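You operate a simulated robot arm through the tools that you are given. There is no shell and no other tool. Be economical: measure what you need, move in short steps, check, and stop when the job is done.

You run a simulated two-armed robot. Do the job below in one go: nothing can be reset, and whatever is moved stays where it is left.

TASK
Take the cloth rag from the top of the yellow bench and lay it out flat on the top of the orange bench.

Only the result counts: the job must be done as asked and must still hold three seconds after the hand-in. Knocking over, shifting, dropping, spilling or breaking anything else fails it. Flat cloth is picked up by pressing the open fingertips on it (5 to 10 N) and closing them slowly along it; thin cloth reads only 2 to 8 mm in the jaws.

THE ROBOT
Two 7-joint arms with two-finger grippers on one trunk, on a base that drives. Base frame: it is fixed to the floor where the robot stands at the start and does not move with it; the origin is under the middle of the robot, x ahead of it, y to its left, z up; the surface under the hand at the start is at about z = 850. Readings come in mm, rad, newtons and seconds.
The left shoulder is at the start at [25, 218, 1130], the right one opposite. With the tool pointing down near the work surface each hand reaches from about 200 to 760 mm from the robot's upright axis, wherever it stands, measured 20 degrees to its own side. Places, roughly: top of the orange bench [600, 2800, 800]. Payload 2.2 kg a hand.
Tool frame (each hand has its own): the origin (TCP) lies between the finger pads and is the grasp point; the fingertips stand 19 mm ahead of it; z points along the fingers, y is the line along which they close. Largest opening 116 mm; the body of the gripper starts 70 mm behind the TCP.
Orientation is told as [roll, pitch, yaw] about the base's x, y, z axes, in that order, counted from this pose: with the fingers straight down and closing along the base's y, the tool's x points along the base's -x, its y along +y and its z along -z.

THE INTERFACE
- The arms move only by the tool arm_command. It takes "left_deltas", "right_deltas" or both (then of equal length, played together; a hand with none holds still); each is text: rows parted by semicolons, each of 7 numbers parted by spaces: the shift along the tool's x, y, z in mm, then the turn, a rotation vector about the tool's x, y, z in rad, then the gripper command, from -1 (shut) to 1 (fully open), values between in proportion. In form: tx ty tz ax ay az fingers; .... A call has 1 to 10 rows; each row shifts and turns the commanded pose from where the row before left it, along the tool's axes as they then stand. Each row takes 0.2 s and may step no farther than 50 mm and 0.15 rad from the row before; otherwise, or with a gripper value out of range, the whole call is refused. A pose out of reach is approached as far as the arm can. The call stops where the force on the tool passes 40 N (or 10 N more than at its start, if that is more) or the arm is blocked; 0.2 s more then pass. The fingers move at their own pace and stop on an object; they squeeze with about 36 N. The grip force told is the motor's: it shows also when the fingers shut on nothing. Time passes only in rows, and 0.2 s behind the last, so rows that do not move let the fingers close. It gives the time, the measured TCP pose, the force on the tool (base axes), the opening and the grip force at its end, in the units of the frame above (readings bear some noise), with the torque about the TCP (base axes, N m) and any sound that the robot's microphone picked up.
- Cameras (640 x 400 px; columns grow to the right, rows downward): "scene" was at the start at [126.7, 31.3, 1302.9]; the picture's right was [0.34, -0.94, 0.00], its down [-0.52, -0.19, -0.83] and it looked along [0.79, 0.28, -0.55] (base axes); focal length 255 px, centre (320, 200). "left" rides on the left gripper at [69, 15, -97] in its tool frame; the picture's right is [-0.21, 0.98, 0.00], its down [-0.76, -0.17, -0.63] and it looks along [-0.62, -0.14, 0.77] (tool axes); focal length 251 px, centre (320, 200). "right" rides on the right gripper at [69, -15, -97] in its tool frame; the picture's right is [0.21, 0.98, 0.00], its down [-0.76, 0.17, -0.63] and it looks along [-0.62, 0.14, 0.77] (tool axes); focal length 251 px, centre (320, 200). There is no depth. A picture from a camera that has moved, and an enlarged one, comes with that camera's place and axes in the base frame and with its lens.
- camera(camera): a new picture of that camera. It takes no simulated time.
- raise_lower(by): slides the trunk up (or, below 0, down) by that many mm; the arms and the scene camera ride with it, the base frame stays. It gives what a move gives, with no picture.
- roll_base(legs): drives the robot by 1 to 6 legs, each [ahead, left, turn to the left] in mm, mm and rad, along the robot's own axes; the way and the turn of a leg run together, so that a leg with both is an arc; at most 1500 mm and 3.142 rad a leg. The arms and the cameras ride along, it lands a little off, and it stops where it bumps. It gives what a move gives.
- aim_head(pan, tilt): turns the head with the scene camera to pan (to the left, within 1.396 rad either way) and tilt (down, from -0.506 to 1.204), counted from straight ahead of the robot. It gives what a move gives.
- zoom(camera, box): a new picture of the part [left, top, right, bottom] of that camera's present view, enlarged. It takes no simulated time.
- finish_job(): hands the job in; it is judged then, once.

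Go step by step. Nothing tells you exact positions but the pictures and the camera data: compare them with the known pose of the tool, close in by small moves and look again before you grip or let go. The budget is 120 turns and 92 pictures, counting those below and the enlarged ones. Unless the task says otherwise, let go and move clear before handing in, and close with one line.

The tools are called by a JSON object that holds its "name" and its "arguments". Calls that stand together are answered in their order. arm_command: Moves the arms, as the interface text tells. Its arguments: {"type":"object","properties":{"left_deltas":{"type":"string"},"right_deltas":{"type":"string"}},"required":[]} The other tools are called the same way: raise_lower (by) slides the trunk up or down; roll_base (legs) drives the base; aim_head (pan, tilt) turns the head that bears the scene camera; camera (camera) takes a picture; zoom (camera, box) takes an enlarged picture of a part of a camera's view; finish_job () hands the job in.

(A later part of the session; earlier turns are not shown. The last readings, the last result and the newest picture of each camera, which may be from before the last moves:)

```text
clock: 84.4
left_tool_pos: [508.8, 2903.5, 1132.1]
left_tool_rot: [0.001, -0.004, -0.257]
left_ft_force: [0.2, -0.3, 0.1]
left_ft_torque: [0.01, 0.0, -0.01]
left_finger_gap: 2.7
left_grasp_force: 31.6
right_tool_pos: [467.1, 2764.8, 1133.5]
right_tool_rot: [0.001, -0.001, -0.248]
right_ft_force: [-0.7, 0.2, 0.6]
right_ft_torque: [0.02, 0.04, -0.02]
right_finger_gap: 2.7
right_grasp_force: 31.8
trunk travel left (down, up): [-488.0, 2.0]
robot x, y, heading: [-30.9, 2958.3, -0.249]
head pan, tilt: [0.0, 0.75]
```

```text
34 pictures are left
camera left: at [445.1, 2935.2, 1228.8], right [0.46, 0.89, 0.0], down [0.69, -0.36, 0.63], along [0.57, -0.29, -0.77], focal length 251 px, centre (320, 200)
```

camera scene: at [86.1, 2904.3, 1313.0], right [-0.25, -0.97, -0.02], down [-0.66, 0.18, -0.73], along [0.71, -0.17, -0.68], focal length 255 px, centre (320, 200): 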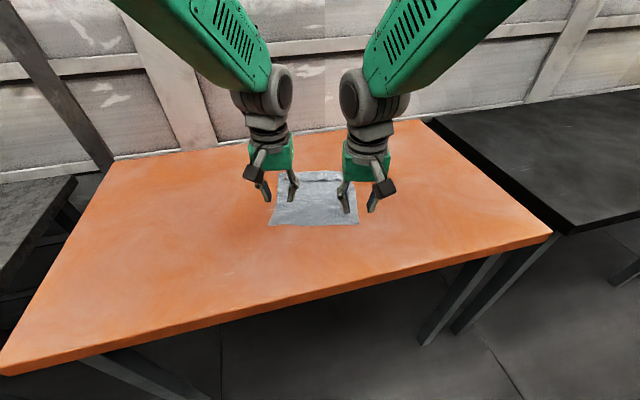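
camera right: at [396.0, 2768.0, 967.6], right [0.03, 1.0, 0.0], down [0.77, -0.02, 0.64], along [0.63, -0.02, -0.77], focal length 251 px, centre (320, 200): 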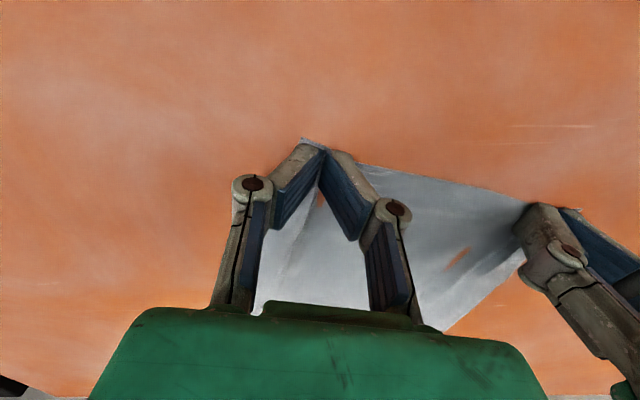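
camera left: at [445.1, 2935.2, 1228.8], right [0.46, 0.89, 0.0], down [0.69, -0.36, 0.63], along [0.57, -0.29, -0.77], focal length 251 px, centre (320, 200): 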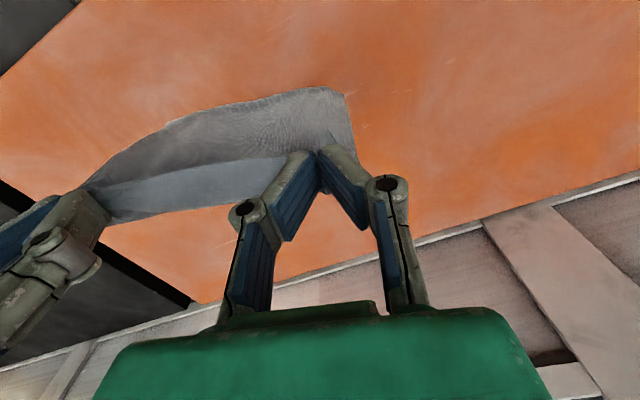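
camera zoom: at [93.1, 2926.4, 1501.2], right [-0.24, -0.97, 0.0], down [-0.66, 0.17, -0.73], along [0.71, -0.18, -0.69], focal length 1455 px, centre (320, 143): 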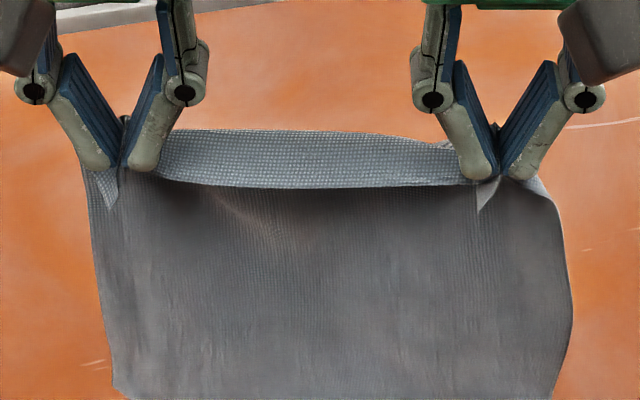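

Triangulating, the bottom edge is at z≈874, so the strip has unfolded; and the held rim droops on my side, which suits laying with the hands retreating toward the robot. I move the hands forward for room, and bring the bottom edge to the bench.

{"name": "arm_command", "arguments": {"left_deltas": "-15 0 0 0 0 0 -1;-20 0 0 0 0 0 -1;-20 0 0 0 0 0 -1;-20 0 0 0 0 0 -1;-20 0 0 0 0 0 -1;-15 0 0 0 0 0 -1;0 0 0 0 0 0 -1;0 0 0 0 0 0 -1;0 0 0 0 0 0 -1;0 0 0 0 0 0 -1", "right_deltas": "-15 0 0 0 0 0 -1;-20 0 0 0 0 0 -1;-20 0 0 0 0 0 -1;-20 0 0 0 0 0 -1;-20 0 0 0 0 0 -1;-15 0 0 0 0 0 -1;0 0 0 0 0 0 -1;0 0 0 0 0 0 -1;0 0 0 0 0 0 -1;0 0 0 0 0 0 -1"}}

{"name": "raise_lower", "arguments": {"by": -20}}

{"name": "zoom", "arguments": {"camera": "scene", "box": [240, 120, 400, 240]}}

{"name": "camera", "arguments": {"camera": "left"}}

```text
clock: 86.6
left_tool_pos: [615.5, 2873.2, 1135.1]
left_tool_rot: [0.004, -0.004, -0.26]
left_ft_force: [-0.5, -1.0, 0.0]
left_ft_torque: [0.02, 0.01, 0.02]
left_finger_gap: 2.7
left_grasp_force: 31.9
right_tool_pos: [573.4, 2736.5, 1132.9]
right_tool_rot: [-0.002, -0.002, -0.243]
right_ft_force: [0.0, 1.6, -0.1]
right_ft_torque: [0.03, -0.02, 0.04]
right_finger_gap: 2.0
right_grasp_force: 28.4
trunk travel left (down, up): [-488.0, 2.0]
robot x, y, heading: [-26.8, 2957.0, -0.248]
head pan, tilt: [0.0, 0.75]
```

```text
clock: 87.2
left_tool_pos: [616.0, 2872.7, 1114.1]
left_tool_rot: [0.002, -0.005, -0.259]
left_ft_force: [-0.6, 0.1, 0.9]
left_ft_torque: [0.03, 0.0, 0.01]
left_finger_gap: 2.7
left_grasp_force: 32.1
right_tool_pos: [576.2, 2736.1, 1112.8]
right_tool_rot: [-0.001, -0.002, -0.243]
right_ft_force: [-1.0, 0.8, -0.1]
right_ft_torque: [-0.02, -0.01, 0.02]
right_finger_gap: 4.2
right_grasp_force: 37.3
trunk travel left (down, up): [-468.0, 22.0]
robot x, y, heading: [-29.7, 2957.2, -0.243]
head pan, tilt: [0.0, 0.75]
```

```text
3.33 times, centred on (320, 180) of scene
camera zoom: at [94.9, 2925.8, 1481.0], right [-0.24, -0.97, 0.0], down [-0.67, 0.17, -0.73], along [0.71, -0.18, -0.69], focal length 849 px, centre (320, 267)
```

zoom: 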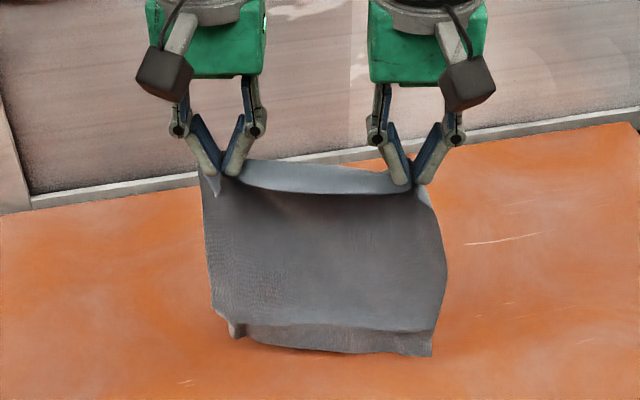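

```text
32 pictures are left
camera left: at [552.6, 2905.2, 1211.6], right [0.46, 0.89, 0.0], down [0.69, -0.36, 0.63], along [0.57, -0.29, -0.77], focal length 251 px, centre (320, 200)
```

left: 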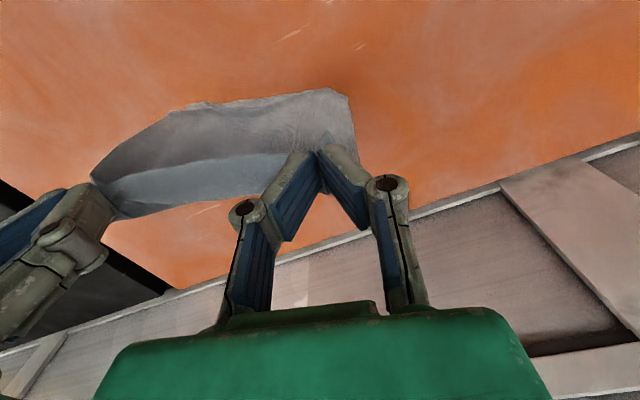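

The strip hangs mostly unfolded below the crease, pointing away from me. I now alternate small trunk drops and hand retreats so the bottom edge trails away.

{"name": "raise_lower", "arguments": {"by": -15}}

{"name": "arm_command", "arguments": {"left_deltas": "7 0 0 0 0 0 -1;8 0 5 0 0 0 -1;8 0 8 0 0 0 -1;8 0 8 0 0 0 -1;0 0 0 0 0 0 -1;0 0 0 0 0 0 -1", "right_deltas": "7 0 0 0 0 0 -1;8 0 5 0 0 0 -1;8 0 8 0 0 0 -1;8 0 8 0 0 0 -1;0 0 0 0 0 0 -1;0 0 0 0 0 0 -1"}}

{"name": "zoom", "arguments": {"camera": "scene", "box": [240, 120, 400, 240]}}

{"name": "camera", "arguments": {"camera": "left"}}

```text
clock: 87.9
left_tool_pos: [615.8, 2872.2, 1098.7]
left_tool_rot: [0.003, -0.004, -0.258]
left_ft_force: [0.1, -0.1, 0.0]
left_ft_torque: [-0.01, -0.02, 0.0]
left_finger_gap: 2.7
left_grasp_force: 31.6
right_tool_pos: [575.0, 2737.3, 1097.2]
right_tool_rot: [-0.002, -0.003, -0.242]
right_ft_force: [-0.4, 0.0, 0.0]
right_ft_torque: [0.01, -0.03, -0.01]
right_finger_gap: 2.6
right_grasp_force: 31.9
trunk travel left (down, up): [-453.0, 37.0]
robot x, y, heading: [-28.8, 2961.9, -0.247]
head pan, tilt: [0.0, 0.75]
```

```text
clock: 89.3
left_tool_pos: [585.0, 2880.0, 1077.6]
left_tool_rot: [0.003, -0.004, -0.258]
left_ft_force: [-0.2, -0.2, -0.3]
left_ft_torque: [-0.01, -0.02, 0.02]
left_finger_gap: 2.7
left_grasp_force: 31.1
right_tool_pos: [544.7, 2745.2, 1074.7]
right_tool_rot: [-0.003, -0.003, -0.242]
right_ft_force: [0.1, 0.1, 0.0]
right_ft_torque: [0.02, -0.02, -0.03]
right_finger_gap: 2.7
right_grasp_force: 31.6
trunk travel left (down, up): [-453.0, 37.0]
robot x, y, heading: [-26.7, 2960.7, -0.248]
head pan, tilt: [0.0, 0.75]
```

```text
3.33 times, centred on (320, 180) of scene
camera zoom: at [94.5, 2926.0, 1466.1], right [-0.24, -0.97, 0.0], down [-0.67, 0.17, -0.73], along [0.71, -0.18, -0.69], focal length 849 px, centre (320, 267)
```

zoom: 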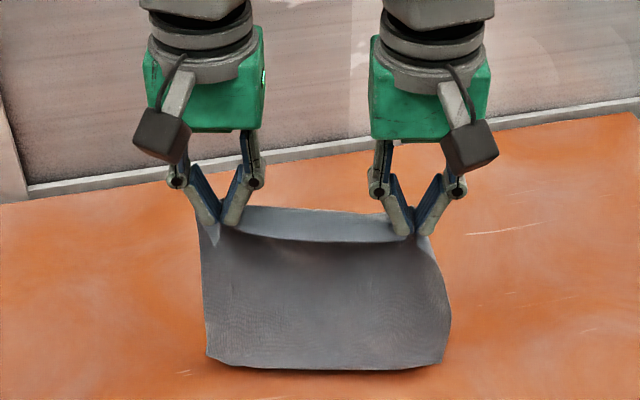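

```text
30 pictures are left
camera left: at [522.5, 2913.2, 1174.7], right [0.46, 0.89, 0.0], down [0.69, -0.36, 0.63], along [0.57, -0.29, -0.77], focal length 251 px, centre (320, 200)
```

left: 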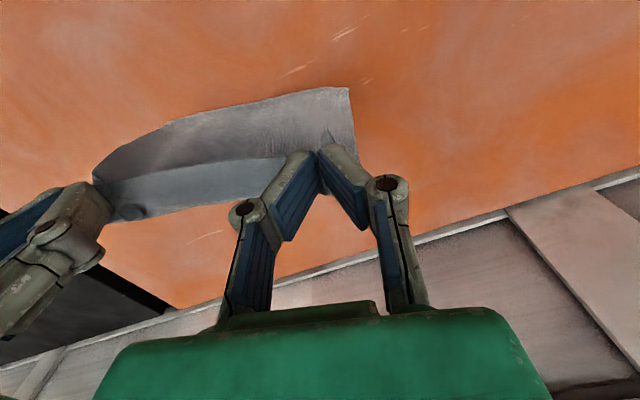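

The sheet leans away nicely, but ending here would put the near rim too close to the bench edge. I lift 45 mm, go 60 mm further forward, and repeat from there.

{"name": "arm_command", "arguments": {"left_deltas": "0 0 -15 0 0 0 -1;0 0 -15 0 0 0 -1;0 0 -15 0 0 0 -1;-15 0 0 0 0 0 -1;-15 0 0 0 0 0 -1;-15 0 0 0 0 0 -1;-15 0 0 0 0 0 -1;0 0 0 0 0 0 -1;0 0 0 0 0 0 -1;0 0 0 0 0 0 -1", "right_deltas": "0 0 -15 0 0 0 -1;0 0 -15 0 0 0 -1;0 0 -15 0 0 0 -1;-15 0 0 0 0 0 -1;-15 0 0 0 0 0 -1;-15 0 0 0 0 0 -1;-15 0 0 0 0 0 -1;0 0 0 0 0 0 -1;0 0 0 0 0 0 -1;0 0 0 0 0 0 -1"}}

{"name": "raise_lower", "arguments": {"by": -35}}

{"name": "arm_command", "arguments": {"left_deltas": "10 0 0 0 0 0 -1;10 0 5 0 0 0 -1;10 0 10 0 0 0 -1;10 0 10 0 0 0 -1;10 0 10 0 0 0 -1;10 0 10 0 0 0 -1;10 0 10 0 0 0 -1;0 0 0 0 0 0 -1", "right_deltas": "10 0 0 0 0 0 -1;10 0 5 0 0 0 -1;10 0 10 0 0 0 -1;10 0 10 0 0 0 -1;10 0 10 0 0 0 -1;10 0 10 0 0 0 -1;10 0 10 0 0 0 -1;0 0 0 0 0 0 -1"}}

{"name": "zoom", "arguments": {"camera": "scene", "box": [240, 120, 400, 240]}}

{"name": "camera", "arguments": {"camera": "left"}}

```text
clock: 91.5
left_tool_pos: [646.1, 2863.4, 1123.7]
left_tool_rot: [0.006, -0.003, -0.257]
left_ft_force: [-0.1, 0.4, -0.6]
left_ft_torque: [0.01, 0.04, 0.02]
left_finger_gap: 2.8
left_grasp_force: 31.7
right_tool_pos: [603.8, 2730.2, 1121.8]
right_tool_rot: [-0.001, -0.002, -0.243]
right_ft_force: [-0.3, -0.9, -0.9]
right_ft_torque: [0.02, 0.06, -0.01]
right_finger_gap: 2.7
right_grasp_force: 32.1
trunk travel left (down, up): [-453.0, 37.0]
robot x, y, heading: [-29.9, 2958.6, -0.248]
head pan, tilt: [0.0, 0.75]
```

```text
clock: 92.2
left_tool_pos: [645.9, 2864.3, 1089.9]
left_tool_rot: [0.003, -0.005, -0.259]
left_ft_force: [0.0, -0.4, 0.4]
left_ft_torque: [-0.02, 0.02, 0.03]
left_finger_gap: 3.0
left_grasp_force: 31.9
right_tool_pos: [601.9, 2731.0, 1087.0]
right_tool_rot: [-0.002, -0.004, -0.243]
right_ft_force: [0.7, 0.5, 0.5]
right_ft_torque: [-0.02, -0.01, -0.02]
right_finger_gap: 2.7
right_grasp_force: 32.1
trunk travel left (down, up): [-418.0, 72.0]
robot x, y, heading: [-26.9, 2957.8, -0.248]
head pan, tilt: [0.0, 0.75]
```

```text
clock: 94.0
left_tool_pos: [576.8, 2881.1, 1032.4]
left_tool_rot: [0.002, -0.002, -0.259]
left_ft_force: [-0.2, -0.4, 0.1]
left_ft_torque: [0.02, 0.04, 0.0]
left_finger_gap: 2.7
left_grasp_force: 32.2
right_tool_pos: [534.2, 2746.4, 1031.3]
right_tool_rot: [-0.002, -0.002, -0.243]
right_ft_force: [-0.5, 0.2, 0.2]
right_ft_torque: [-0.03, 0.01, 0.03]
right_finger_gap: 2.5
right_grasp_force: 31.5
trunk travel left (down, up): [-418.0, 72.0]
robot x, y, heading: [-29.6, 2960.4, -0.245]
head pan, tilt: [0.0, 0.75]
```

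```text
3.33 times, centred on (320, 180) of scene
camera zoom: at [94.4, 2926.0, 1431.1], right [-0.24, -0.97, 0.0], down [-0.67, 0.17, -0.73], along [0.71, -0.18, -0.69], focal length 849 px, centre (320, 267)
```

zoom: 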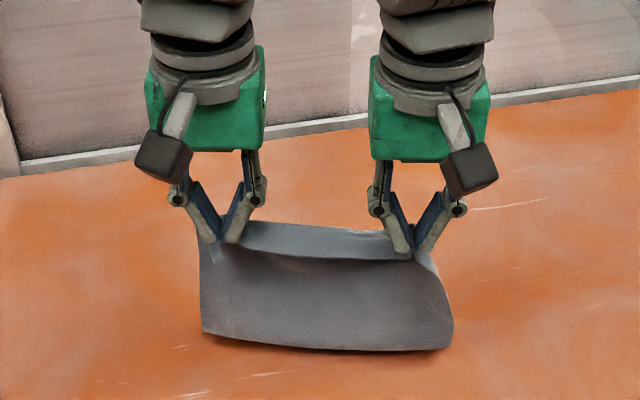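

```text
28 pictures are left
camera left: at [514.2, 2914.4, 1130.0], right [0.46, 0.89, 0.0], down [0.69, -0.36, 0.63], along [0.57, -0.29, -0.77], focal length 251 px, centre (320, 200)
```

left: 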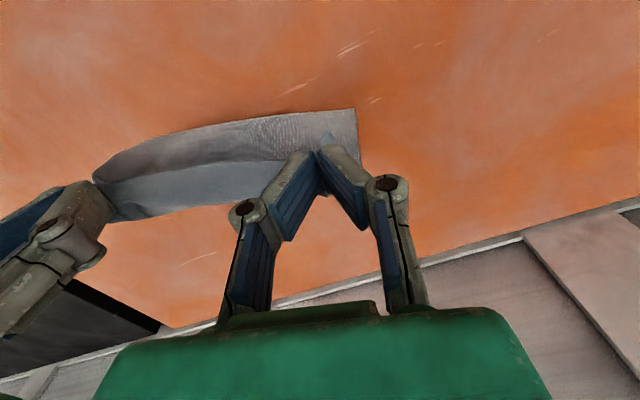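

The sheet's lower part is tucking away beneath as intended. Continuing down and back.

{"name": "arm_command", "arguments": {"left_deltas": "8 0 10 0 0 0 -1;8 0 10 0 0 0 -1;8 0 10 0 0 0 -1;8 0 10 0 0 0 -1;8 0 10 0 0 0 -1;8 0 10 0 0 0 -1;8 0 10 0 0 0 -1;8 0 10 0 0 0 -1;0 0 0 0 0 0 -1", "right_deltas": "8 0 10 0 0 0 -1;8 0 10 0 0 0 -1;8 0 10 0 0 0 -1;8 0 10 0 0 0 -1;8 0 10 0 0 0 -1;8 0 10 0 0 0 -1;8 0 10 0 0 0 -1;8 0 10 0 0 0 -1;0 0 0 0 0 0 -1"}}

{"name": "zoom", "arguments": {"camera": "scene", "box": [240, 120, 400, 240]}}

{"name": "camera", "arguments": {"camera": "left"}}

```text
clock: 96.0
left_tool_pos: [515.6, 2899.0, 952.3]
left_tool_rot: [0.002, -0.005, -0.258]
left_ft_force: [0.2, -0.1, -0.4]
left_ft_torque: [0.04, 0.01, 0.0]
left_finger_gap: 2.8
left_grasp_force: 31.7
right_tool_pos: [473.0, 2761.6, 950.4]
right_tool_rot: [-0.001, -0.003, -0.243]
right_ft_force: [-0.1, 0.1, -0.8]
right_ft_torque: [-0.03, -0.03, -0.02]
right_finger_gap: 2.5
right_grasp_force: 31.6
trunk travel left (down, up): [-418.0, 72.0]
robot x, y, heading: [-29.0, 2956.0, -0.244]
head pan, tilt: [0.0, 0.75]
```

```text
3.33 times, centred on (320, 180) of scene
camera zoom: at [93.6, 2926.2, 1431.1], right [-0.24, -0.97, 0.0], down [-0.66, 0.17, -0.73], along [0.71, -0.18, -0.69], focal length 849 px, centre (320, 267)
```

zoom: 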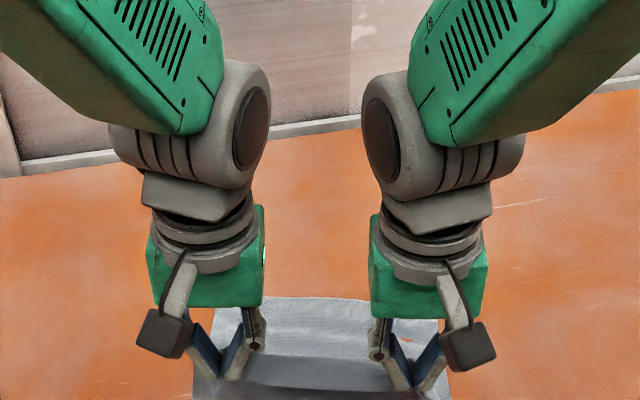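

```text
26 pictures are left
camera left: at [451.8, 2931.1, 1049.3], right [0.46, 0.89, 0.0], down [0.69, -0.36, 0.63], along [0.57, -0.29, -0.77], focal length 251 px, centre (320, 200)
```

left: 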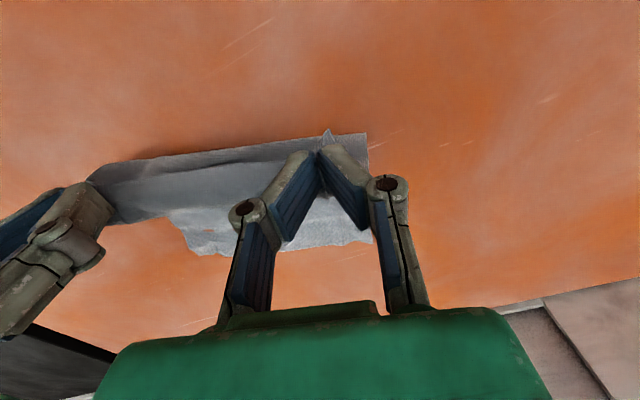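

The far part now lies flat beyond the hands, far edge near (650,2803). I continue back and down to just above the bench.

{"name": "arm_command", "arguments": {"left_deltas": "9 0 10 0 0 0 -1;9 0 10 0 0 0 -1;9 0 10 0 0 0 -1;9 0 10 0 0 0 -1;9 0 10 0 0 0 -1;9 0 10 0 0 0 -1;9 0 10 0 0 0 -1;5 0 6 0 0 0 -1;0 0 0 0 0 0 -1", "right_deltas": "9 0 10 0 0 0 -1;9 0 10 0 0 0 -1;9 0 10 0 0 0 -1;9 0 10 0 0 0 -1;9 0 10 0 0 0 -1;9 0 10 0 0 0 -1;9 0 10 0 0 0 -1;5 0 5 0 0 0 -1;0 0 0 0 0 0 -1"}}

{"name": "aim_head", "arguments": {"pan": 0.0, "tilt": 0.95}}

{"name": "zoom", "arguments": {"camera": "scene", "box": [220, 100, 420, 250]}}

{"name": "camera", "arguments": {"camera": "left"}}

{"name": "camera", "arguments": {"camera": "right"}}

```text
clock: 98.0
left_tool_pos: [450.0, 2916.9, 876.2]
left_tool_rot: [0.004, -0.003, -0.259]
left_ft_force: [0.0, -0.8, 0.2]
left_ft_torque: [-0.05, -0.01, 0.05]
left_finger_gap: 2.8
left_grasp_force: 32.1
right_tool_pos: [405.5, 2777.9, 875.2]
right_tool_rot: [-0.002, -0.003, -0.245]
right_ft_force: [0.7, 0.3, 0.8]
right_ft_torque: [-0.02, 0.03, 0.0]
right_finger_gap: 2.5
right_grasp_force: 31.9
trunk travel left (down, up): [-418.0, 72.0]
robot x, y, heading: [-26.7, 2960.7, -0.243]
head pan, tilt: [0.0, 0.75]
```

```text
clock: 98.8
left_tool_pos: [450.6, 2917.4, 876.9]
left_tool_rot: [0.002, -0.005, -0.256]
left_ft_force: [0.4, 0.1, 0.3]
left_ft_torque: [-0.02, 0.02, 0.02]
left_finger_gap: 2.7
left_grasp_force: 31.8
right_tool_pos: [405.1, 2778.2, 875.0]
right_tool_rot: [-0.002, -0.003, -0.244]
right_ft_force: [0.0, -0.1, -1.1]
right_ft_torque: [-0.02, -0.03, 0.02]
right_finger_gap: 2.8
right_grasp_force: 31.7
trunk travel left (down, up): [-418.0, 72.0]
robot x, y, heading: [-30.7, 2958.9, -0.242]
head pan, tilt: [0.0, 0.949]
```

```text
2.67 times, centred on (320, 175) of scene
camera zoom: at [83.3, 2928.8, 1415.7], right [-0.24, -0.97, 0.0], down [-0.79, 0.2, -0.58], along [0.56, -0.14, -0.82], focal length 679 px, centre (320, 267)
```

zoom: 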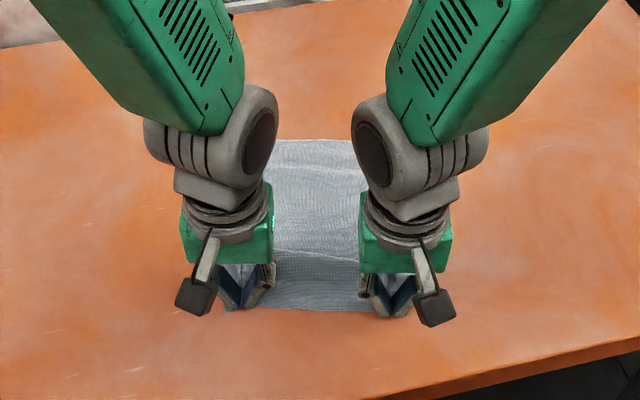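

```text
24 pictures are left
camera left: at [386.3, 2949.7, 973.4], right [0.46, 0.89, 0.0], down [0.69, -0.36, 0.63], along [0.57, -0.29, -0.77], focal length 251 px, centre (320, 200)
```

left: 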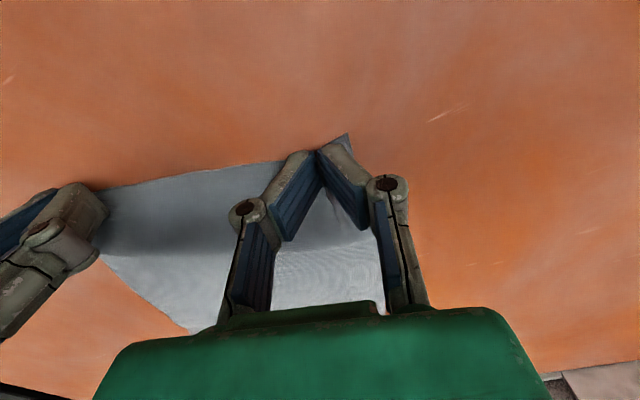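

```text
23 pictures are left
camera right: at [335.1, 2781.3, 972.2], right [0.03, 1.0, 0.0], down [0.77, -0.02, 0.63], along [0.63, -0.02, -0.77], focal length 251 px, centre (320, 200)
```

right: 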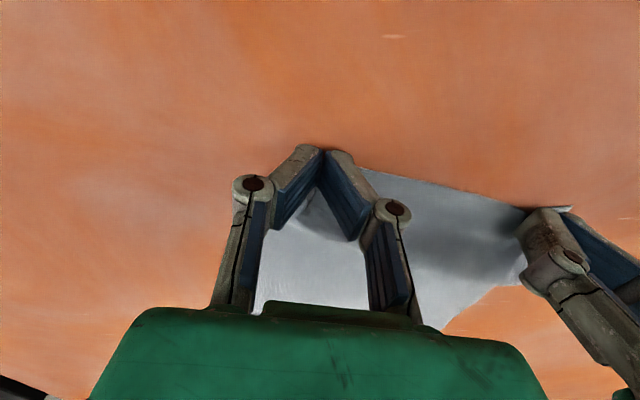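

Laid out very nicely. A last small pull back while lowering to contact.

{"name": "arm_command", "arguments": {"left_deltas": "4 0 2 0 0 0 -1;4 0 2 0 0 0 -1;0 0 1.5 0 0 0 -1;0 0 0 0 0 0 -1", "right_deltas": "4 0 2 0 0 0 -1;4 0 1.5 0 0 0 -1;0 0 1 0 0 0 -1;0 0 0 0 0 0 -1"}}

```text
clock: 99.8
left_tool_pos: [442.3, 2918.3, 872.7]
left_tool_rot: [0.0, -0.004, -0.258]
left_ft_force: [-0.1, -0.5, 1.3]
left_ft_torque: [0.01, -0.03, 0.0]
left_finger_gap: 3.1
left_grasp_force: 31.7
right_tool_pos: [400.2, 2780.7, 871.1]
right_tool_rot: [0.0, -0.003, -0.243]
right_ft_force: [-1.4, 0.1, 0.9]
right_ft_torque: [0.02, -0.02, -0.04]
right_finger_gap: 2.6
right_grasp_force: 32.4
trunk travel left (down, up): [-418.0, 72.0]
robot x, y, heading: [-26.4, 2956.3, -0.244]
head pan, tilt: [0.0, 0.949]
```

Now a light press and slow opening to spread the pinched folds.

{"name": "arm_command", "arguments": {"left_deltas": "0 0 1.2 0 0 0 -1;0 0 0 0 0 0 -0.95;0 0 0 0 0 0 -0.88;0 0 0 0 0 0 -0.8;0 0 0 0 0 0 -0.72;0 0 0 0 0 0 -0.64;0 0 0 0 0 0 -0.56;0 0 0 0 0 0 -0.48;0 0 0 0 0 0 -0.4;0 0 0 0 0 0 -0.4", "right_deltas": "0 0 0.8 0 0 0 -1;0 0 0 0 0 0 -0.95;0 0 0 0 0 0 -0.88;0 0 0 0 0 0 -0.8;0 0 0 0 0 0 -0.72;0 0 0 0 0 0 -0.64;0 0 0 0 0 0 -0.56;0 0 0 0 0 0 -0.48;0 0 0 0 0 0 -0.4;0 0 0 0 0 0 -0.4"}}

{"name": "camera", "arguments": {"camera": "left"}}

{"name": "camera", "arguments": {"camera": "right"}}

```text
clock: 102.0
left_tool_pos: [441.9, 2918.8, 869.5]
left_tool_rot: [0.001, -0.004, -0.258]
left_ft_force: [0.3, -0.3, 4.1]
left_ft_torque: [-0.02, 0.0, 0.0]
left_finger_gap: 30.7
left_grasp_force: 3.5
right_tool_pos: [397.3, 2779.7, 870.3]
right_tool_rot: [-0.003, -0.003, -0.242]
right_ft_force: [-0.2, 0.0, 2.6]
right_ft_torque: [0.1, 0.0, -0.01]
right_finger_gap: 36.2
right_grasp_force: 0.3
trunk travel left (down, up): [-418.0, 72.0]
robot x, y, heading: [-29.8, 2959.3, -0.25]
head pan, tilt: [0.0, 0.949]
```

```text
22 pictures are left
camera left: at [377.9, 2951.5, 967.2], right [0.46, 0.89, 0.0], down [0.69, -0.36, 0.63], along [0.57, -0.29, -0.77], focal length 251 px, centre (320, 200)
```

left: 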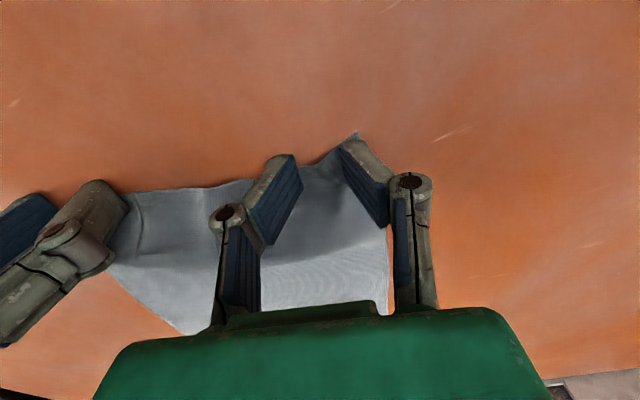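

```text
21 pictures are left
camera right: at [327.3, 2783.5, 967.3], right [0.03, 1.0, 0.0], down [0.77, -0.02, 0.63], along [0.63, -0.02, -0.77], focal length 251 px, centre (320, 200)
```

right: 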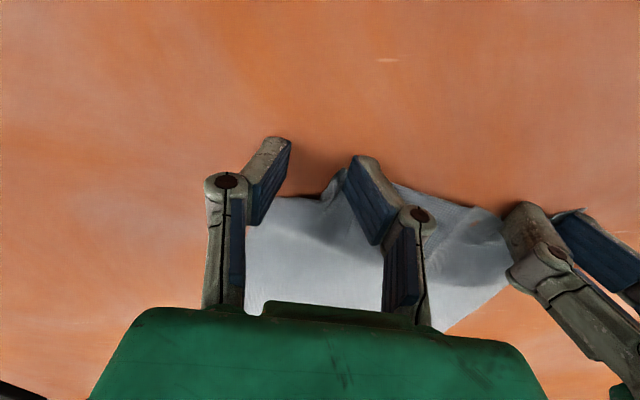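

Folds released; I lift both hands straight up slowly and look.

{"name": "arm_command", "arguments": {"left_deltas": "0 0 -5 0 0 0 -0.38;0 0 -10 0 0 0 -0.38;0 0 -20 0 0 0 -0.38;0 5 -25 0 0 0 -0.38;0 20 -25 0 0 0 -0.38;0 30 -10 0 0 0 -0.38;0 30 0 0 0 0 -0.38;0 30 0 0 0 0 -0.38;0 0 0 0 0 0 -0.38", "right_deltas": "0 0 -5 0 0 0 -0.38;0 0 -10 0 0 0 -0.38;0 0 -20 0 0 0 -0.38;0 -5 -25 0 0 0 -0.38;0 -20 -25 0 0 0 -0.38;0 -30 -10 0 0 0 -0.38;0 -30 0 0 0 0 -0.38;0 -30 0 0 0 0 -0.38;0 0 0 0 0 0 -0.38"}}

{"name": "zoom", "arguments": {"camera": "scene", "box": [220, 110, 420, 235]}}

{"name": "camera", "arguments": {"camera": "right"}}

```text
clock: 104.0
left_tool_pos: [471.1, 3028.8, 964.4]
left_tool_rot: [0.002, -0.004, -0.259]
left_ft_force: [-0.1, 0.4, 0.0]
left_ft_torque: [0.02, 0.02, -0.01]
left_finger_gap: 35.8
left_grasp_force: 0.0
right_tool_pos: [368.8, 2668.8, 966.1]
right_tool_rot: [-0.001, -0.002, -0.242]
right_ft_force: [-0.3, 0.2, -0.5]
right_ft_torque: [0.0, 0.02, 0.05]
right_finger_gap: 36.3
right_grasp_force: 0.1
trunk travel left (down, up): [-418.0, 72.0]
robot x, y, heading: [-29.9, 2959.3, -0.24]
head pan, tilt: [0.0, 0.949]
```

```text
3.20 times, centred on (320, 172) of scene
camera zoom: at [83.2, 2928.9, 1415.7], right [-0.24, -0.97, 0.0], down [-0.79, 0.2, -0.58], along [0.56, -0.14, -0.82], focal length 815 px, centre (320, 288)
```

zoom: 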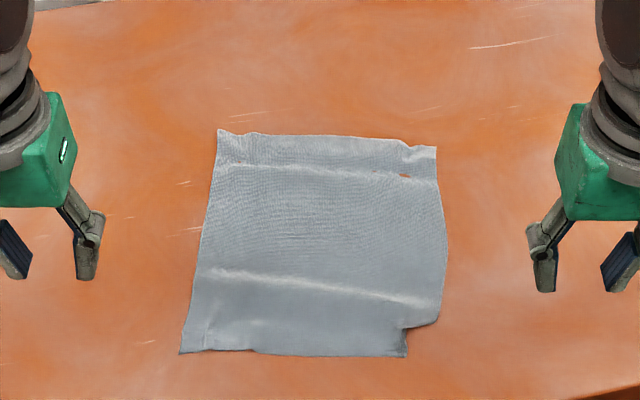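

```text
19 pictures are left
camera right: at [299.2, 2672.4, 1062.6], right [0.03, 1.0, 0.0], down [0.77, -0.02, 0.63], along [0.63, -0.02, -0.77], focal length 251 px, centre (320, 200)
```

right: 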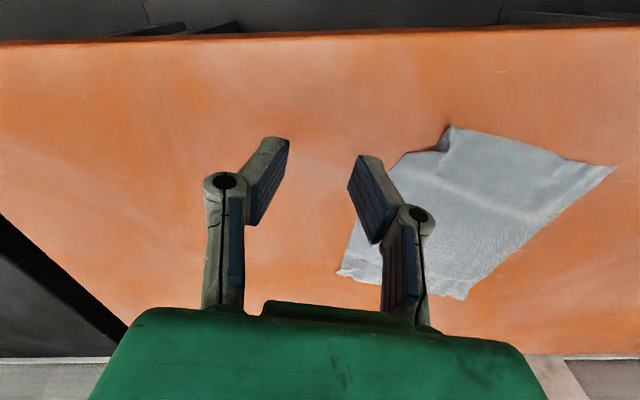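

Almost fully flat; only the near-right corner looks tucked. I zoom in on it.

{"name": "zoom", "arguments": {"camera": "scene", "box": [300, 180, 370, 225]}}

{"name": "zoom", "arguments": {"camera": "right", "box": [380, 90, 540, 190]}}

```text
8.89 times, centred on (335, 202) of scene
camera zoom: at [83.2, 2928.9, 1415.7], right [-0.24, -0.97, 0.0], down [-0.79, 0.2, -0.58], along [0.56, -0.14, -0.82], focal length 2263 px, centre (187, 178)
```

zoom: 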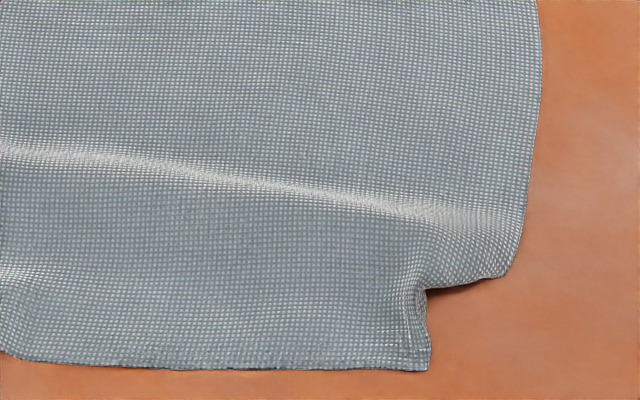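

```text
4.00 times, centred on (460, 140) of right
camera zoom: at [299.2, 2672.4, 1062.6], right [0.03, 1.0, 0.0], down [0.77, -0.02, 0.63], along [0.63, -0.02, -0.77], focal length 1006 px, centre (-240, 440)
```

zoom: 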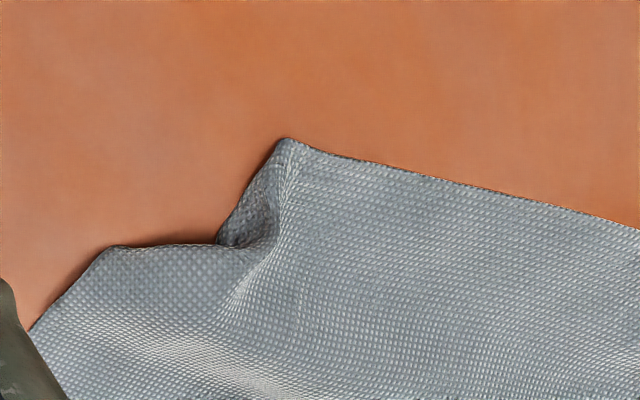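

The near-right corner (about 40 mm) is tucked under. I'll pinch just inside it with the right hand, lift so it drops free, and lay it trailing outward; first I move over the spot.

{"name": "arm_command", "arguments": {"right_deltas": "-10 45 0 0 0 0 -0.4;-10 45 0 0 0 0 -0.4;-10 48 20 0 0 0 -0.4;0 0 30 0 0 0 -0.4;0 0 30 0 0 0 -0.4;0 0 6 0 0 0 -0.4;0 0 0 0 0 0 -0.4;0 0 0 0 0 0 -0.4"}}

{"name": "camera", "arguments": {"camera": "right"}}

```text
refused: row 3 steps farther than a row can; nothing moved
```

```text
16 pictures are left
camera right: at [299.2, 2672.4, 1062.6], right [0.03, 1.0, 0.0], down [0.77, -0.02, 0.63], along [0.63, -0.02, -0.77], focal length 251 px, centre (320, 200)
```

right: 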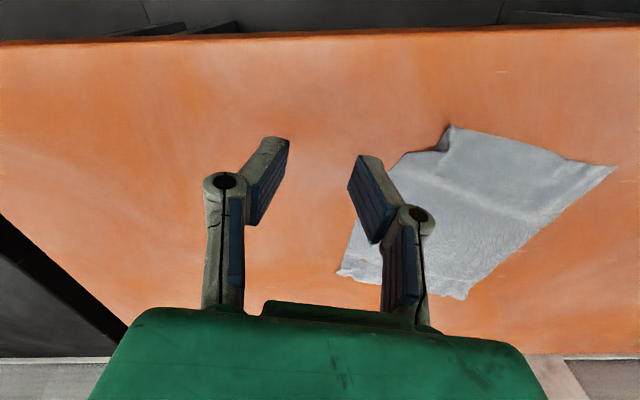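

A row was too long; I resend it with shorter steps.

{"name": "arm_command", "arguments": {"right_deltas": "-8 35 0 0 0 0 -0.4;-8 35 0 0 0 0 -0.4;-8 35 10 0 0 0 -0.4;-6 33 20 0 0 0 -0.4;0 0 30 0 0 0 -0.4;0 0 24 0 0 0 -0.4;0 0 0 0 0 0 -0.4;0 0 0 0 0 0 -0.4"}}

{"name": "camera", "arguments": {"camera": "right"}}

```text
clock: 105.8
left_tool_pos: [472.0, 3030.9, 964.1]
left_tool_rot: [0.002, -0.003, -0.258]
left_ft_force: [0.3, 0.0, 0.0]
left_ft_torque: [0.02, -0.01, -0.01]
left_finger_gap: 36.1
left_grasp_force: 0.0
right_tool_pos: [430.3, 2796.4, 882.0]
right_tool_rot: [-0.004, 0.0, -0.242]
right_ft_force: [0.4, 0.1, 0.6]
right_ft_torque: [0.0, 0.02, 0.0]
right_finger_gap: 34.8
right_grasp_force: 0.0
trunk travel left (down, up): [-418.0, 72.0]
robot x, y, heading: [-28.2, 2961.2, -0.245]
head pan, tilt: [0.0, 0.949]
```

```text
15 pictures are left
camera right: at [360.5, 2799.5, 977.7], right [0.03, 1.0, 0.0], down [0.77, -0.02, 0.63], along [0.63, -0.02, -0.77], focal length 251 px, centre (320, 200)
```

right: 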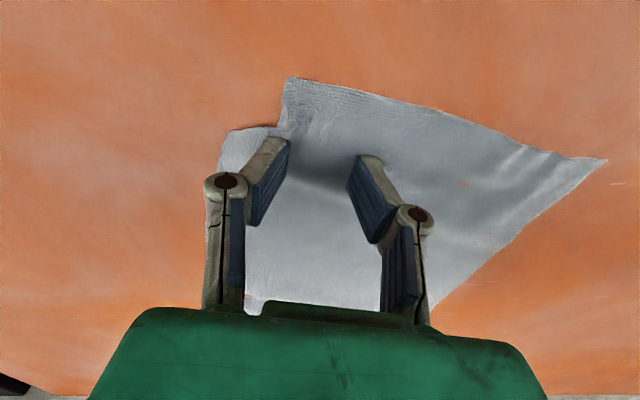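

Right above the spot just inside the tucked corner. I lower to contact and close slowly.

{"name": "arm_command", "arguments": {"right_deltas": "0 0 6 0 0 0 -0.4;0 0 4 0 0 0 -0.4;0 0 1.3 0 0 0 -0.4;0 0 0 0 0 0 -0.4"}}

```text
clock: 106.8
left_tool_pos: [471.6, 3030.0, 965.4]
left_tool_rot: [0.001, -0.004, -0.258]
left_ft_force: [0.1, -0.3, 0.5]
left_ft_torque: [0.03, -0.02, 0.0]
left_finger_gap: 35.9
left_grasp_force: 0.0
right_tool_pos: [431.3, 2796.1, 871.0]
right_tool_rot: [-0.002, -0.003, -0.245]
right_ft_force: [-0.1, -0.1, 7.9]
right_ft_torque: [-0.01, 0.06, 0.04]
right_finger_gap: 36.3
right_grasp_force: 0.0
trunk travel left (down, up): [-418.0, 72.0]
robot x, y, heading: [-28.2, 2957.5, -0.245]
head pan, tilt: [0.0, 0.949]
```

{"name": "arm_command", "arguments": {"right_deltas": "0 0 0 0 0 0 -0.5;0 0 0 0 0 0 -0.58;0 0 0 0 0 0 -0.66;0 0 0 0 0 0 -0.74;0 0 0 0 0 0 -0.82;0 0 0 0 0 0 -0.9;0 0 0 0 0 0 -1;0 0 0 0 0 0 -1;0 0 0 0 0 0 -1"}}

{"name": "arm_command", "arguments": {"right_deltas": "0 0 -10 0 0 0 -1;-3 3 -15 0 0 0 -1;-4 4 -15 0 0 0 -1;-4 4 -15 0 0 0 -1;-4 4 -15 0 0 0 -1;-5 5 -15 0 0 0 -1;0 0 0 0 0 0 -1;0 0 0 0 0 0 -1"}}

{"name": "camera", "arguments": {"camera": "right"}}

{"name": "zoom", "arguments": {"camera": "scene", "box": [250, 120, 410, 220]}}

```text
clock: 108.8
left_tool_pos: [471.4, 3030.5, 965.0]
left_tool_rot: [0.001, -0.004, -0.259]
left_ft_force: [0.9, 0.8, 0.7]
left_ft_torque: [-0.01, 0.03, 0.01]
left_finger_gap: 36.1
left_grasp_force: 0.1
right_tool_pos: [432.4, 2797.0, 869.8]
right_tool_rot: [-0.003, -0.004, -0.242]
right_ft_force: [-0.2, 0.0, 8.4]
right_ft_torque: [-0.08, 0.11, 0.0]
right_finger_gap: 2.5
right_grasp_force: 30.8
trunk travel left (down, up): [-418.0, 72.0]
robot x, y, heading: [-28.5, 2961.6, -0.239]
head pan, tilt: [0.0, 0.949]
```

```text
clock: 110.6
left_tool_pos: [473.0, 3029.5, 964.8]
left_tool_rot: [0.002, -0.004, -0.259]
left_ft_force: [0.4, -0.1, -0.1]
left_ft_torque: [0.02, 0.02, -0.01]
left_finger_gap: 36.1
left_grasp_force: 0.1
right_tool_pos: [456.2, 2806.2, 953.5]
right_tool_rot: [0.005, 0.005, -0.256]
right_ft_force: [-0.2, -0.1, 0.3]
right_ft_torque: [0.01, 0.01, 0.01]
right_finger_gap: 2.7
right_grasp_force: 26.9
trunk travel left (down, up): [-418.0, 72.0]
robot x, y, heading: [-33.0, 2958.9, -0.248]
head pan, tilt: [0.0, 0.949]
```

```text
14 pictures are left
camera right: at [386.0, 2809.5, 1050.5], right [0.04, 1.0, 0.01], down [0.78, -0.04, 0.63], along [0.63, -0.02, -0.78], focal length 251 px, centre (320, 200)
```

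right: 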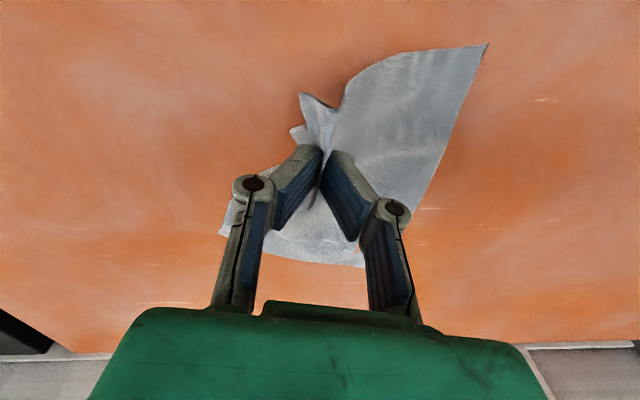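

```text
4.00 times, centred on (330, 170) of scene
camera zoom: at [83.6, 2930.2, 1415.7], right [-0.24, -0.97, 0.0], down [-0.79, 0.2, -0.58], along [0.56, -0.14, -0.82], focal length 1018 px, centre (280, 320)
```

zoom: 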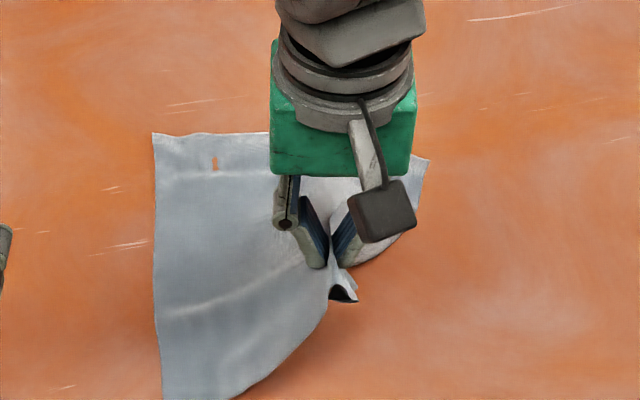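

{"name": "zoom", "arguments": {"camera": "right", "box": [220, 30, 420, 155]}}

```text
3.20 times, centred on (320, 92) of right
camera zoom: at [386.0, 2809.5, 1050.5], right [0.04, 1.0, 0.01], down [0.78, -0.04, 0.63], along [0.63, -0.02, -0.78], focal length 805 px, centre (320, 544)
```

zoom: 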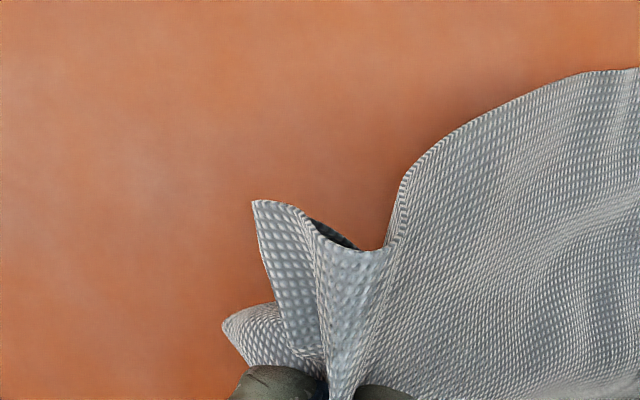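

The corner has dropped free and is no longer tucked. I lower while moving inward so it trails outward flat.

{"name": "arm_command", "arguments": {"right_deltas": "0 0 15 0 0 0 -1;0 0 15 0 0 0 -1;-4 4 10 0 0 0 -1;-5 5 10 0 0 0 -1;-5 5 10 0 0 0 -1;-5 5 8 0 0 0 -1;-5 5 6 0 0 0 -1;-4 4 5 0 0 0 -1;0 0 0 0 0 0 -1"}}

{"name": "zoom", "arguments": {"camera": "right", "box": [180, 30, 420, 180]}}

```text
clock: 112.6
left_tool_pos: [471.9, 3030.6, 966.2]
left_tool_rot: [0.002, -0.005, -0.256]
left_ft_force: [0.6, 0.0, -0.3]
left_ft_torque: [-0.01, 0.03, -0.01]
left_finger_gap: 35.8
left_grasp_force: 0.1
right_tool_pos: [490.7, 2830.7, 876.2]
right_tool_rot: [-0.002, -0.001, -0.243]
right_ft_force: [0.5, 0.7, 0.9]
right_ft_torque: [0.02, 0.02, 0.0]
right_finger_gap: 3.4
right_grasp_force: 30.0
trunk travel left (down, up): [-418.0, 72.0]
robot x, y, heading: [-32.4, 2955.9, -0.242]
head pan, tilt: [0.0, 0.949]
```

```text
2.67 times, centred on (300, 105) of right
camera zoom: at [420.3, 2833.8, 973.4], right [0.03, 1.0, 0.0], down [0.77, -0.02, 0.63], along [0.63, -0.02, -0.77], focal length 670 px, centre (373, 453)
```

zoom: 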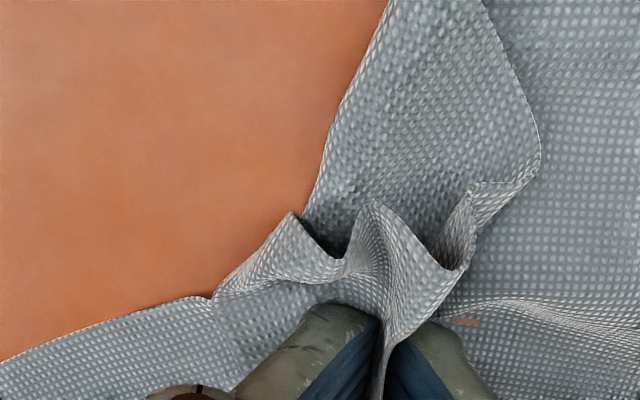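

{"name": "zoom", "arguments": {"camera": "scene", "box": [260, 130, 380, 230]}}

```text
4.00 times, centred on (320, 180) of scene
camera zoom: at [83.6, 2930.2, 1415.7], right [-0.24, -0.97, 0.0], down [-0.79, 0.2, -0.58], along [0.56, -0.14, -0.82], focal length 1018 px, centre (320, 280)
```

zoom: 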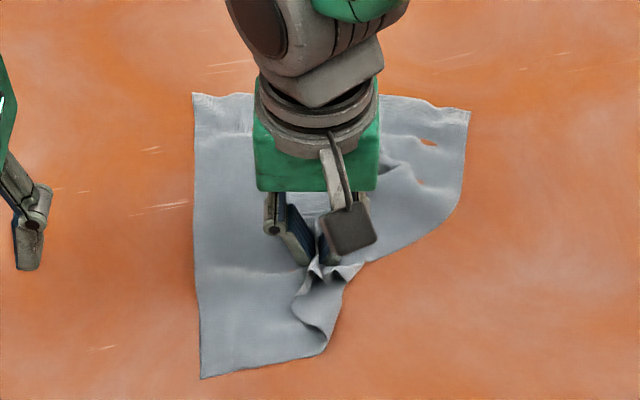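

I went too far inward and the corner bunched. I lift again, go back outward, lower straight first, and then trail only about 25 mm.

{"name": "arm_command", "arguments": {"right_deltas": "0 0 -20 0 0 0 -1;4 -5 -20 0 0 0 -1;8 -8 -20 0 0 0 -1;12 -12 -10 0 0 0 -1;15 -15 0 0 0 0 -1;15 -15 0 0 0 0 -1;0 0 0 0 0 0 -1;0 0 0 0 0 0 -1;0 0 0 0 0 0 -1;0 0 0 0 0 0 -1"}}

{"name": "zoom", "arguments": {"camera": "scene", "box": [260, 130, 380, 230]}}

```text
clock: 114.8
left_tool_pos: [472.8, 3030.7, 963.0]
left_tool_rot: [0.003, -0.003, -0.258]
left_ft_force: [-0.4, -0.3, -0.2]
left_ft_torque: [0.03, 0.0, 0.02]
left_finger_gap: 36.0
left_grasp_force: 0.0
right_tool_pos: [425.1, 2792.6, 946.2]
right_tool_rot: [-0.002, -0.002, -0.243]
right_ft_force: [-0.4, -0.3, 0.1]
right_ft_torque: [-0.02, 0.0, 0.01]
right_finger_gap: 3.3
right_grasp_force: 29.9
trunk travel left (down, up): [-418.0, 72.0]
robot x, y, heading: [-31.2, 2959.5, -0.247]
head pan, tilt: [0.0, 0.949]
```

```text
4.00 times, centred on (320, 180) of scene
camera zoom: at [83.6, 2930.0, 1415.7], right [-0.24, -0.97, 0.0], down [-0.79, 0.2, -0.58], along [0.56, -0.14, -0.82], focal length 1018 px, centre (320, 280)
```

zoom: 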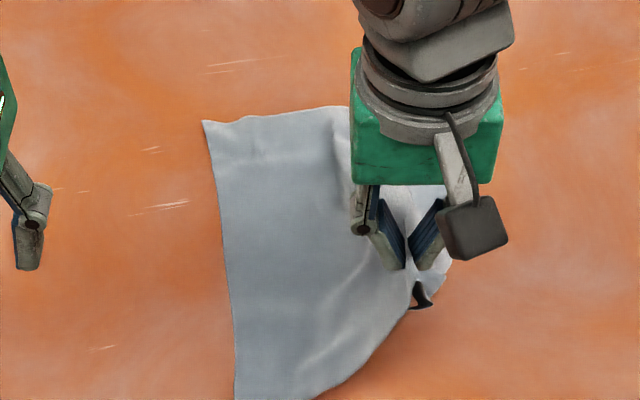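

{"name": "arm_command", "arguments": {"right_deltas": "0 0 12 0 0 0 -1;0 0 12 0 0 0 -1;0 0 10 0 0 0 -1;-3 3 10 0 0 0 -1;-4 4 10 0 0 0 -1;-4 4 9 0 0 0 -1;-4 4 6 0 0 0 -1;-3 3 4 0 0 0 -1;0 0 0 0 0 0 -1"}}

{"name": "zoom", "arguments": {"camera": "right", "box": [180, 30, 420, 180]}}

```text
clock: 116.8
left_tool_pos: [472.2, 3030.6, 965.5]
left_tool_rot: [0.002, -0.003, -0.26]
left_ft_force: [-0.4, -0.7, -0.2]
left_ft_torque: [-0.01, -0.02, 0.01]
left_finger_gap: 35.9
left_grasp_force: 0.1
right_tool_pos: [447.9, 2804.7, 873.6]
right_tool_rot: [-0.002, -0.003, -0.243]
right_ft_force: [0.3, 0.1, 0.1]
right_ft_torque: [0.0, -0.01, -0.01]
right_finger_gap: 2.2
right_grasp_force: 32.2
trunk travel left (down, up): [-418.0, 72.0]
robot x, y, heading: [-29.2, 2956.7, -0.253]
head pan, tilt: [0.0, 0.949]
```

```text
2.67 times, centred on (300, 105) of right
camera zoom: at [376.6, 2807.5, 970.2], right [0.03, 1.0, 0.0], down [0.77, -0.02, 0.63], along [0.63, -0.02, -0.77], focal length 670 px, centre (373, 453)
```

zoom: 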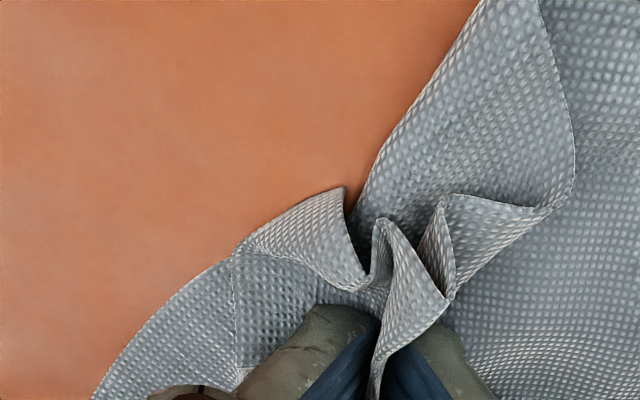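

The rim now curls over on top near the corner. I release here, lift clear, and look at how it lies so I can take the corner itself.

{"name": "arm_command", "arguments": {"right_deltas": "0 0 2 0 0 0 -0.9;0 0 0 0 0 0 -0.7;0 0 0 0 0 0 -0.5;0 0 0 0 0 0 -0.4;0 0 -15 0 0 0 -0.4;0 0 -30 0 0 0 -0.4;0 -20 -30 0 0 0 -0.4;0 -40 0 0 0 0 -0.4;0 -40 0 0 0 0 -0.4;0 -40 0 0 0 0 -0.4"}}

{"name": "zoom", "arguments": {"camera": "scene", "box": [250, 120, 390, 230]}}

```text
clock: 119.0
left_tool_pos: [471.7, 3028.4, 964.6]
left_tool_rot: [0.005, -0.004, -0.258]
left_ft_force: [-0.2, -0.7, -0.6]
left_ft_torque: [-0.01, 0.01, -0.01]
left_finger_gap: 36.0
left_grasp_force: 0.1
right_tool_pos: [413.3, 2667.2, 947.2]
right_tool_rot: [0.0, -0.004, -0.244]
right_ft_force: [-0.4, -0.1, 0.5]
right_ft_torque: [0.01, 0.0, -0.03]
right_finger_gap: 34.6
right_grasp_force: 0.0
trunk travel left (down, up): [-418.0, 72.0]
robot x, y, heading: [-29.7, 2960.1, -0.246]
head pan, tilt: [0.0, 0.949]
```

```text
3.64 times, centred on (320, 175) of scene
camera zoom: at [82.5, 2926.4, 1415.7], right [-0.24, -0.97, 0.0], down [-0.79, 0.2, -0.58], along [0.56, -0.14, -0.82], focal length 926 px, centre (320, 291)
```

zoom: 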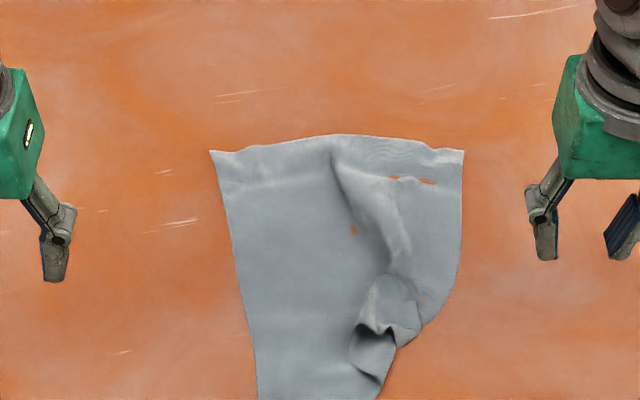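

The cleanest fix is to re-lift by the intact far edge, let everything hang straight, and lay with hands moving away (rim then lies naturally). I raise the hands, lower the trunk for reach, and go over the far corners (≈(629,2884) and (578,2679)).

{"name": "arm_command", "arguments": {"left_deltas": "0 0 -30 0 0 0 -0.5;0 0 -30 0 0 0 -0.5;0 0 0 0 0 0 -0.5", "right_deltas": "0 0 -30 0 0 0 -0.5;0 0 -40 0 0 0 -0.5;0 0 0 0 0 0 -0.5"}}

{"name": "raise_lower", "arguments": {"by": -110}}

```text
clock: 119.8
left_tool_pos: [474.8, 3028.5, 1023.5]
left_tool_rot: [0.003, 0.001, -0.259]
left_ft_force: [1.1, -0.1, -0.4]
left_ft_torque: [-0.01, 0.02, -0.04]
left_finger_gap: 29.0
left_grasp_force: 0.0
right_tool_pos: [412.9, 2667.3, 1015.0]
right_tool_rot: [-0.003, -0.001, -0.243]
right_ft_force: [-0.1, 0.5, 0.0]
right_ft_torque: [0.02, 0.02, 0.01]
right_finger_gap: 29.0
right_grasp_force: 0.1
trunk travel left (down, up): [-418.0, 72.0]
robot x, y, heading: [-33.0, 2961.5, -0.245]
head pan, tilt: [0.0, 0.949]
```

```text
clock: 121.2
left_tool_pos: [471.9, 3029.2, 916.0]
left_tool_rot: [0.001, -0.001, -0.259]
left_ft_force: [0.1, -0.4, 0.8]
left_ft_torque: [0.01, 0.0, 0.0]
left_finger_gap: 28.6
left_grasp_force: 0.0
right_tool_pos: [413.6, 2668.9, 906.5]
right_tool_rot: [-0.002, -0.004, -0.242]
right_ft_force: [0.3, -0.5, 0.4]
right_ft_torque: [-0.02, 0.0, 0.02]
right_finger_gap: 29.2
right_grasp_force: 0.1
trunk travel left (down, up): [-308.0, 182.0]
robot x, y, heading: [-28.3, 2956.0, -0.247]
head pan, tilt: [0.0, 0.949]
```

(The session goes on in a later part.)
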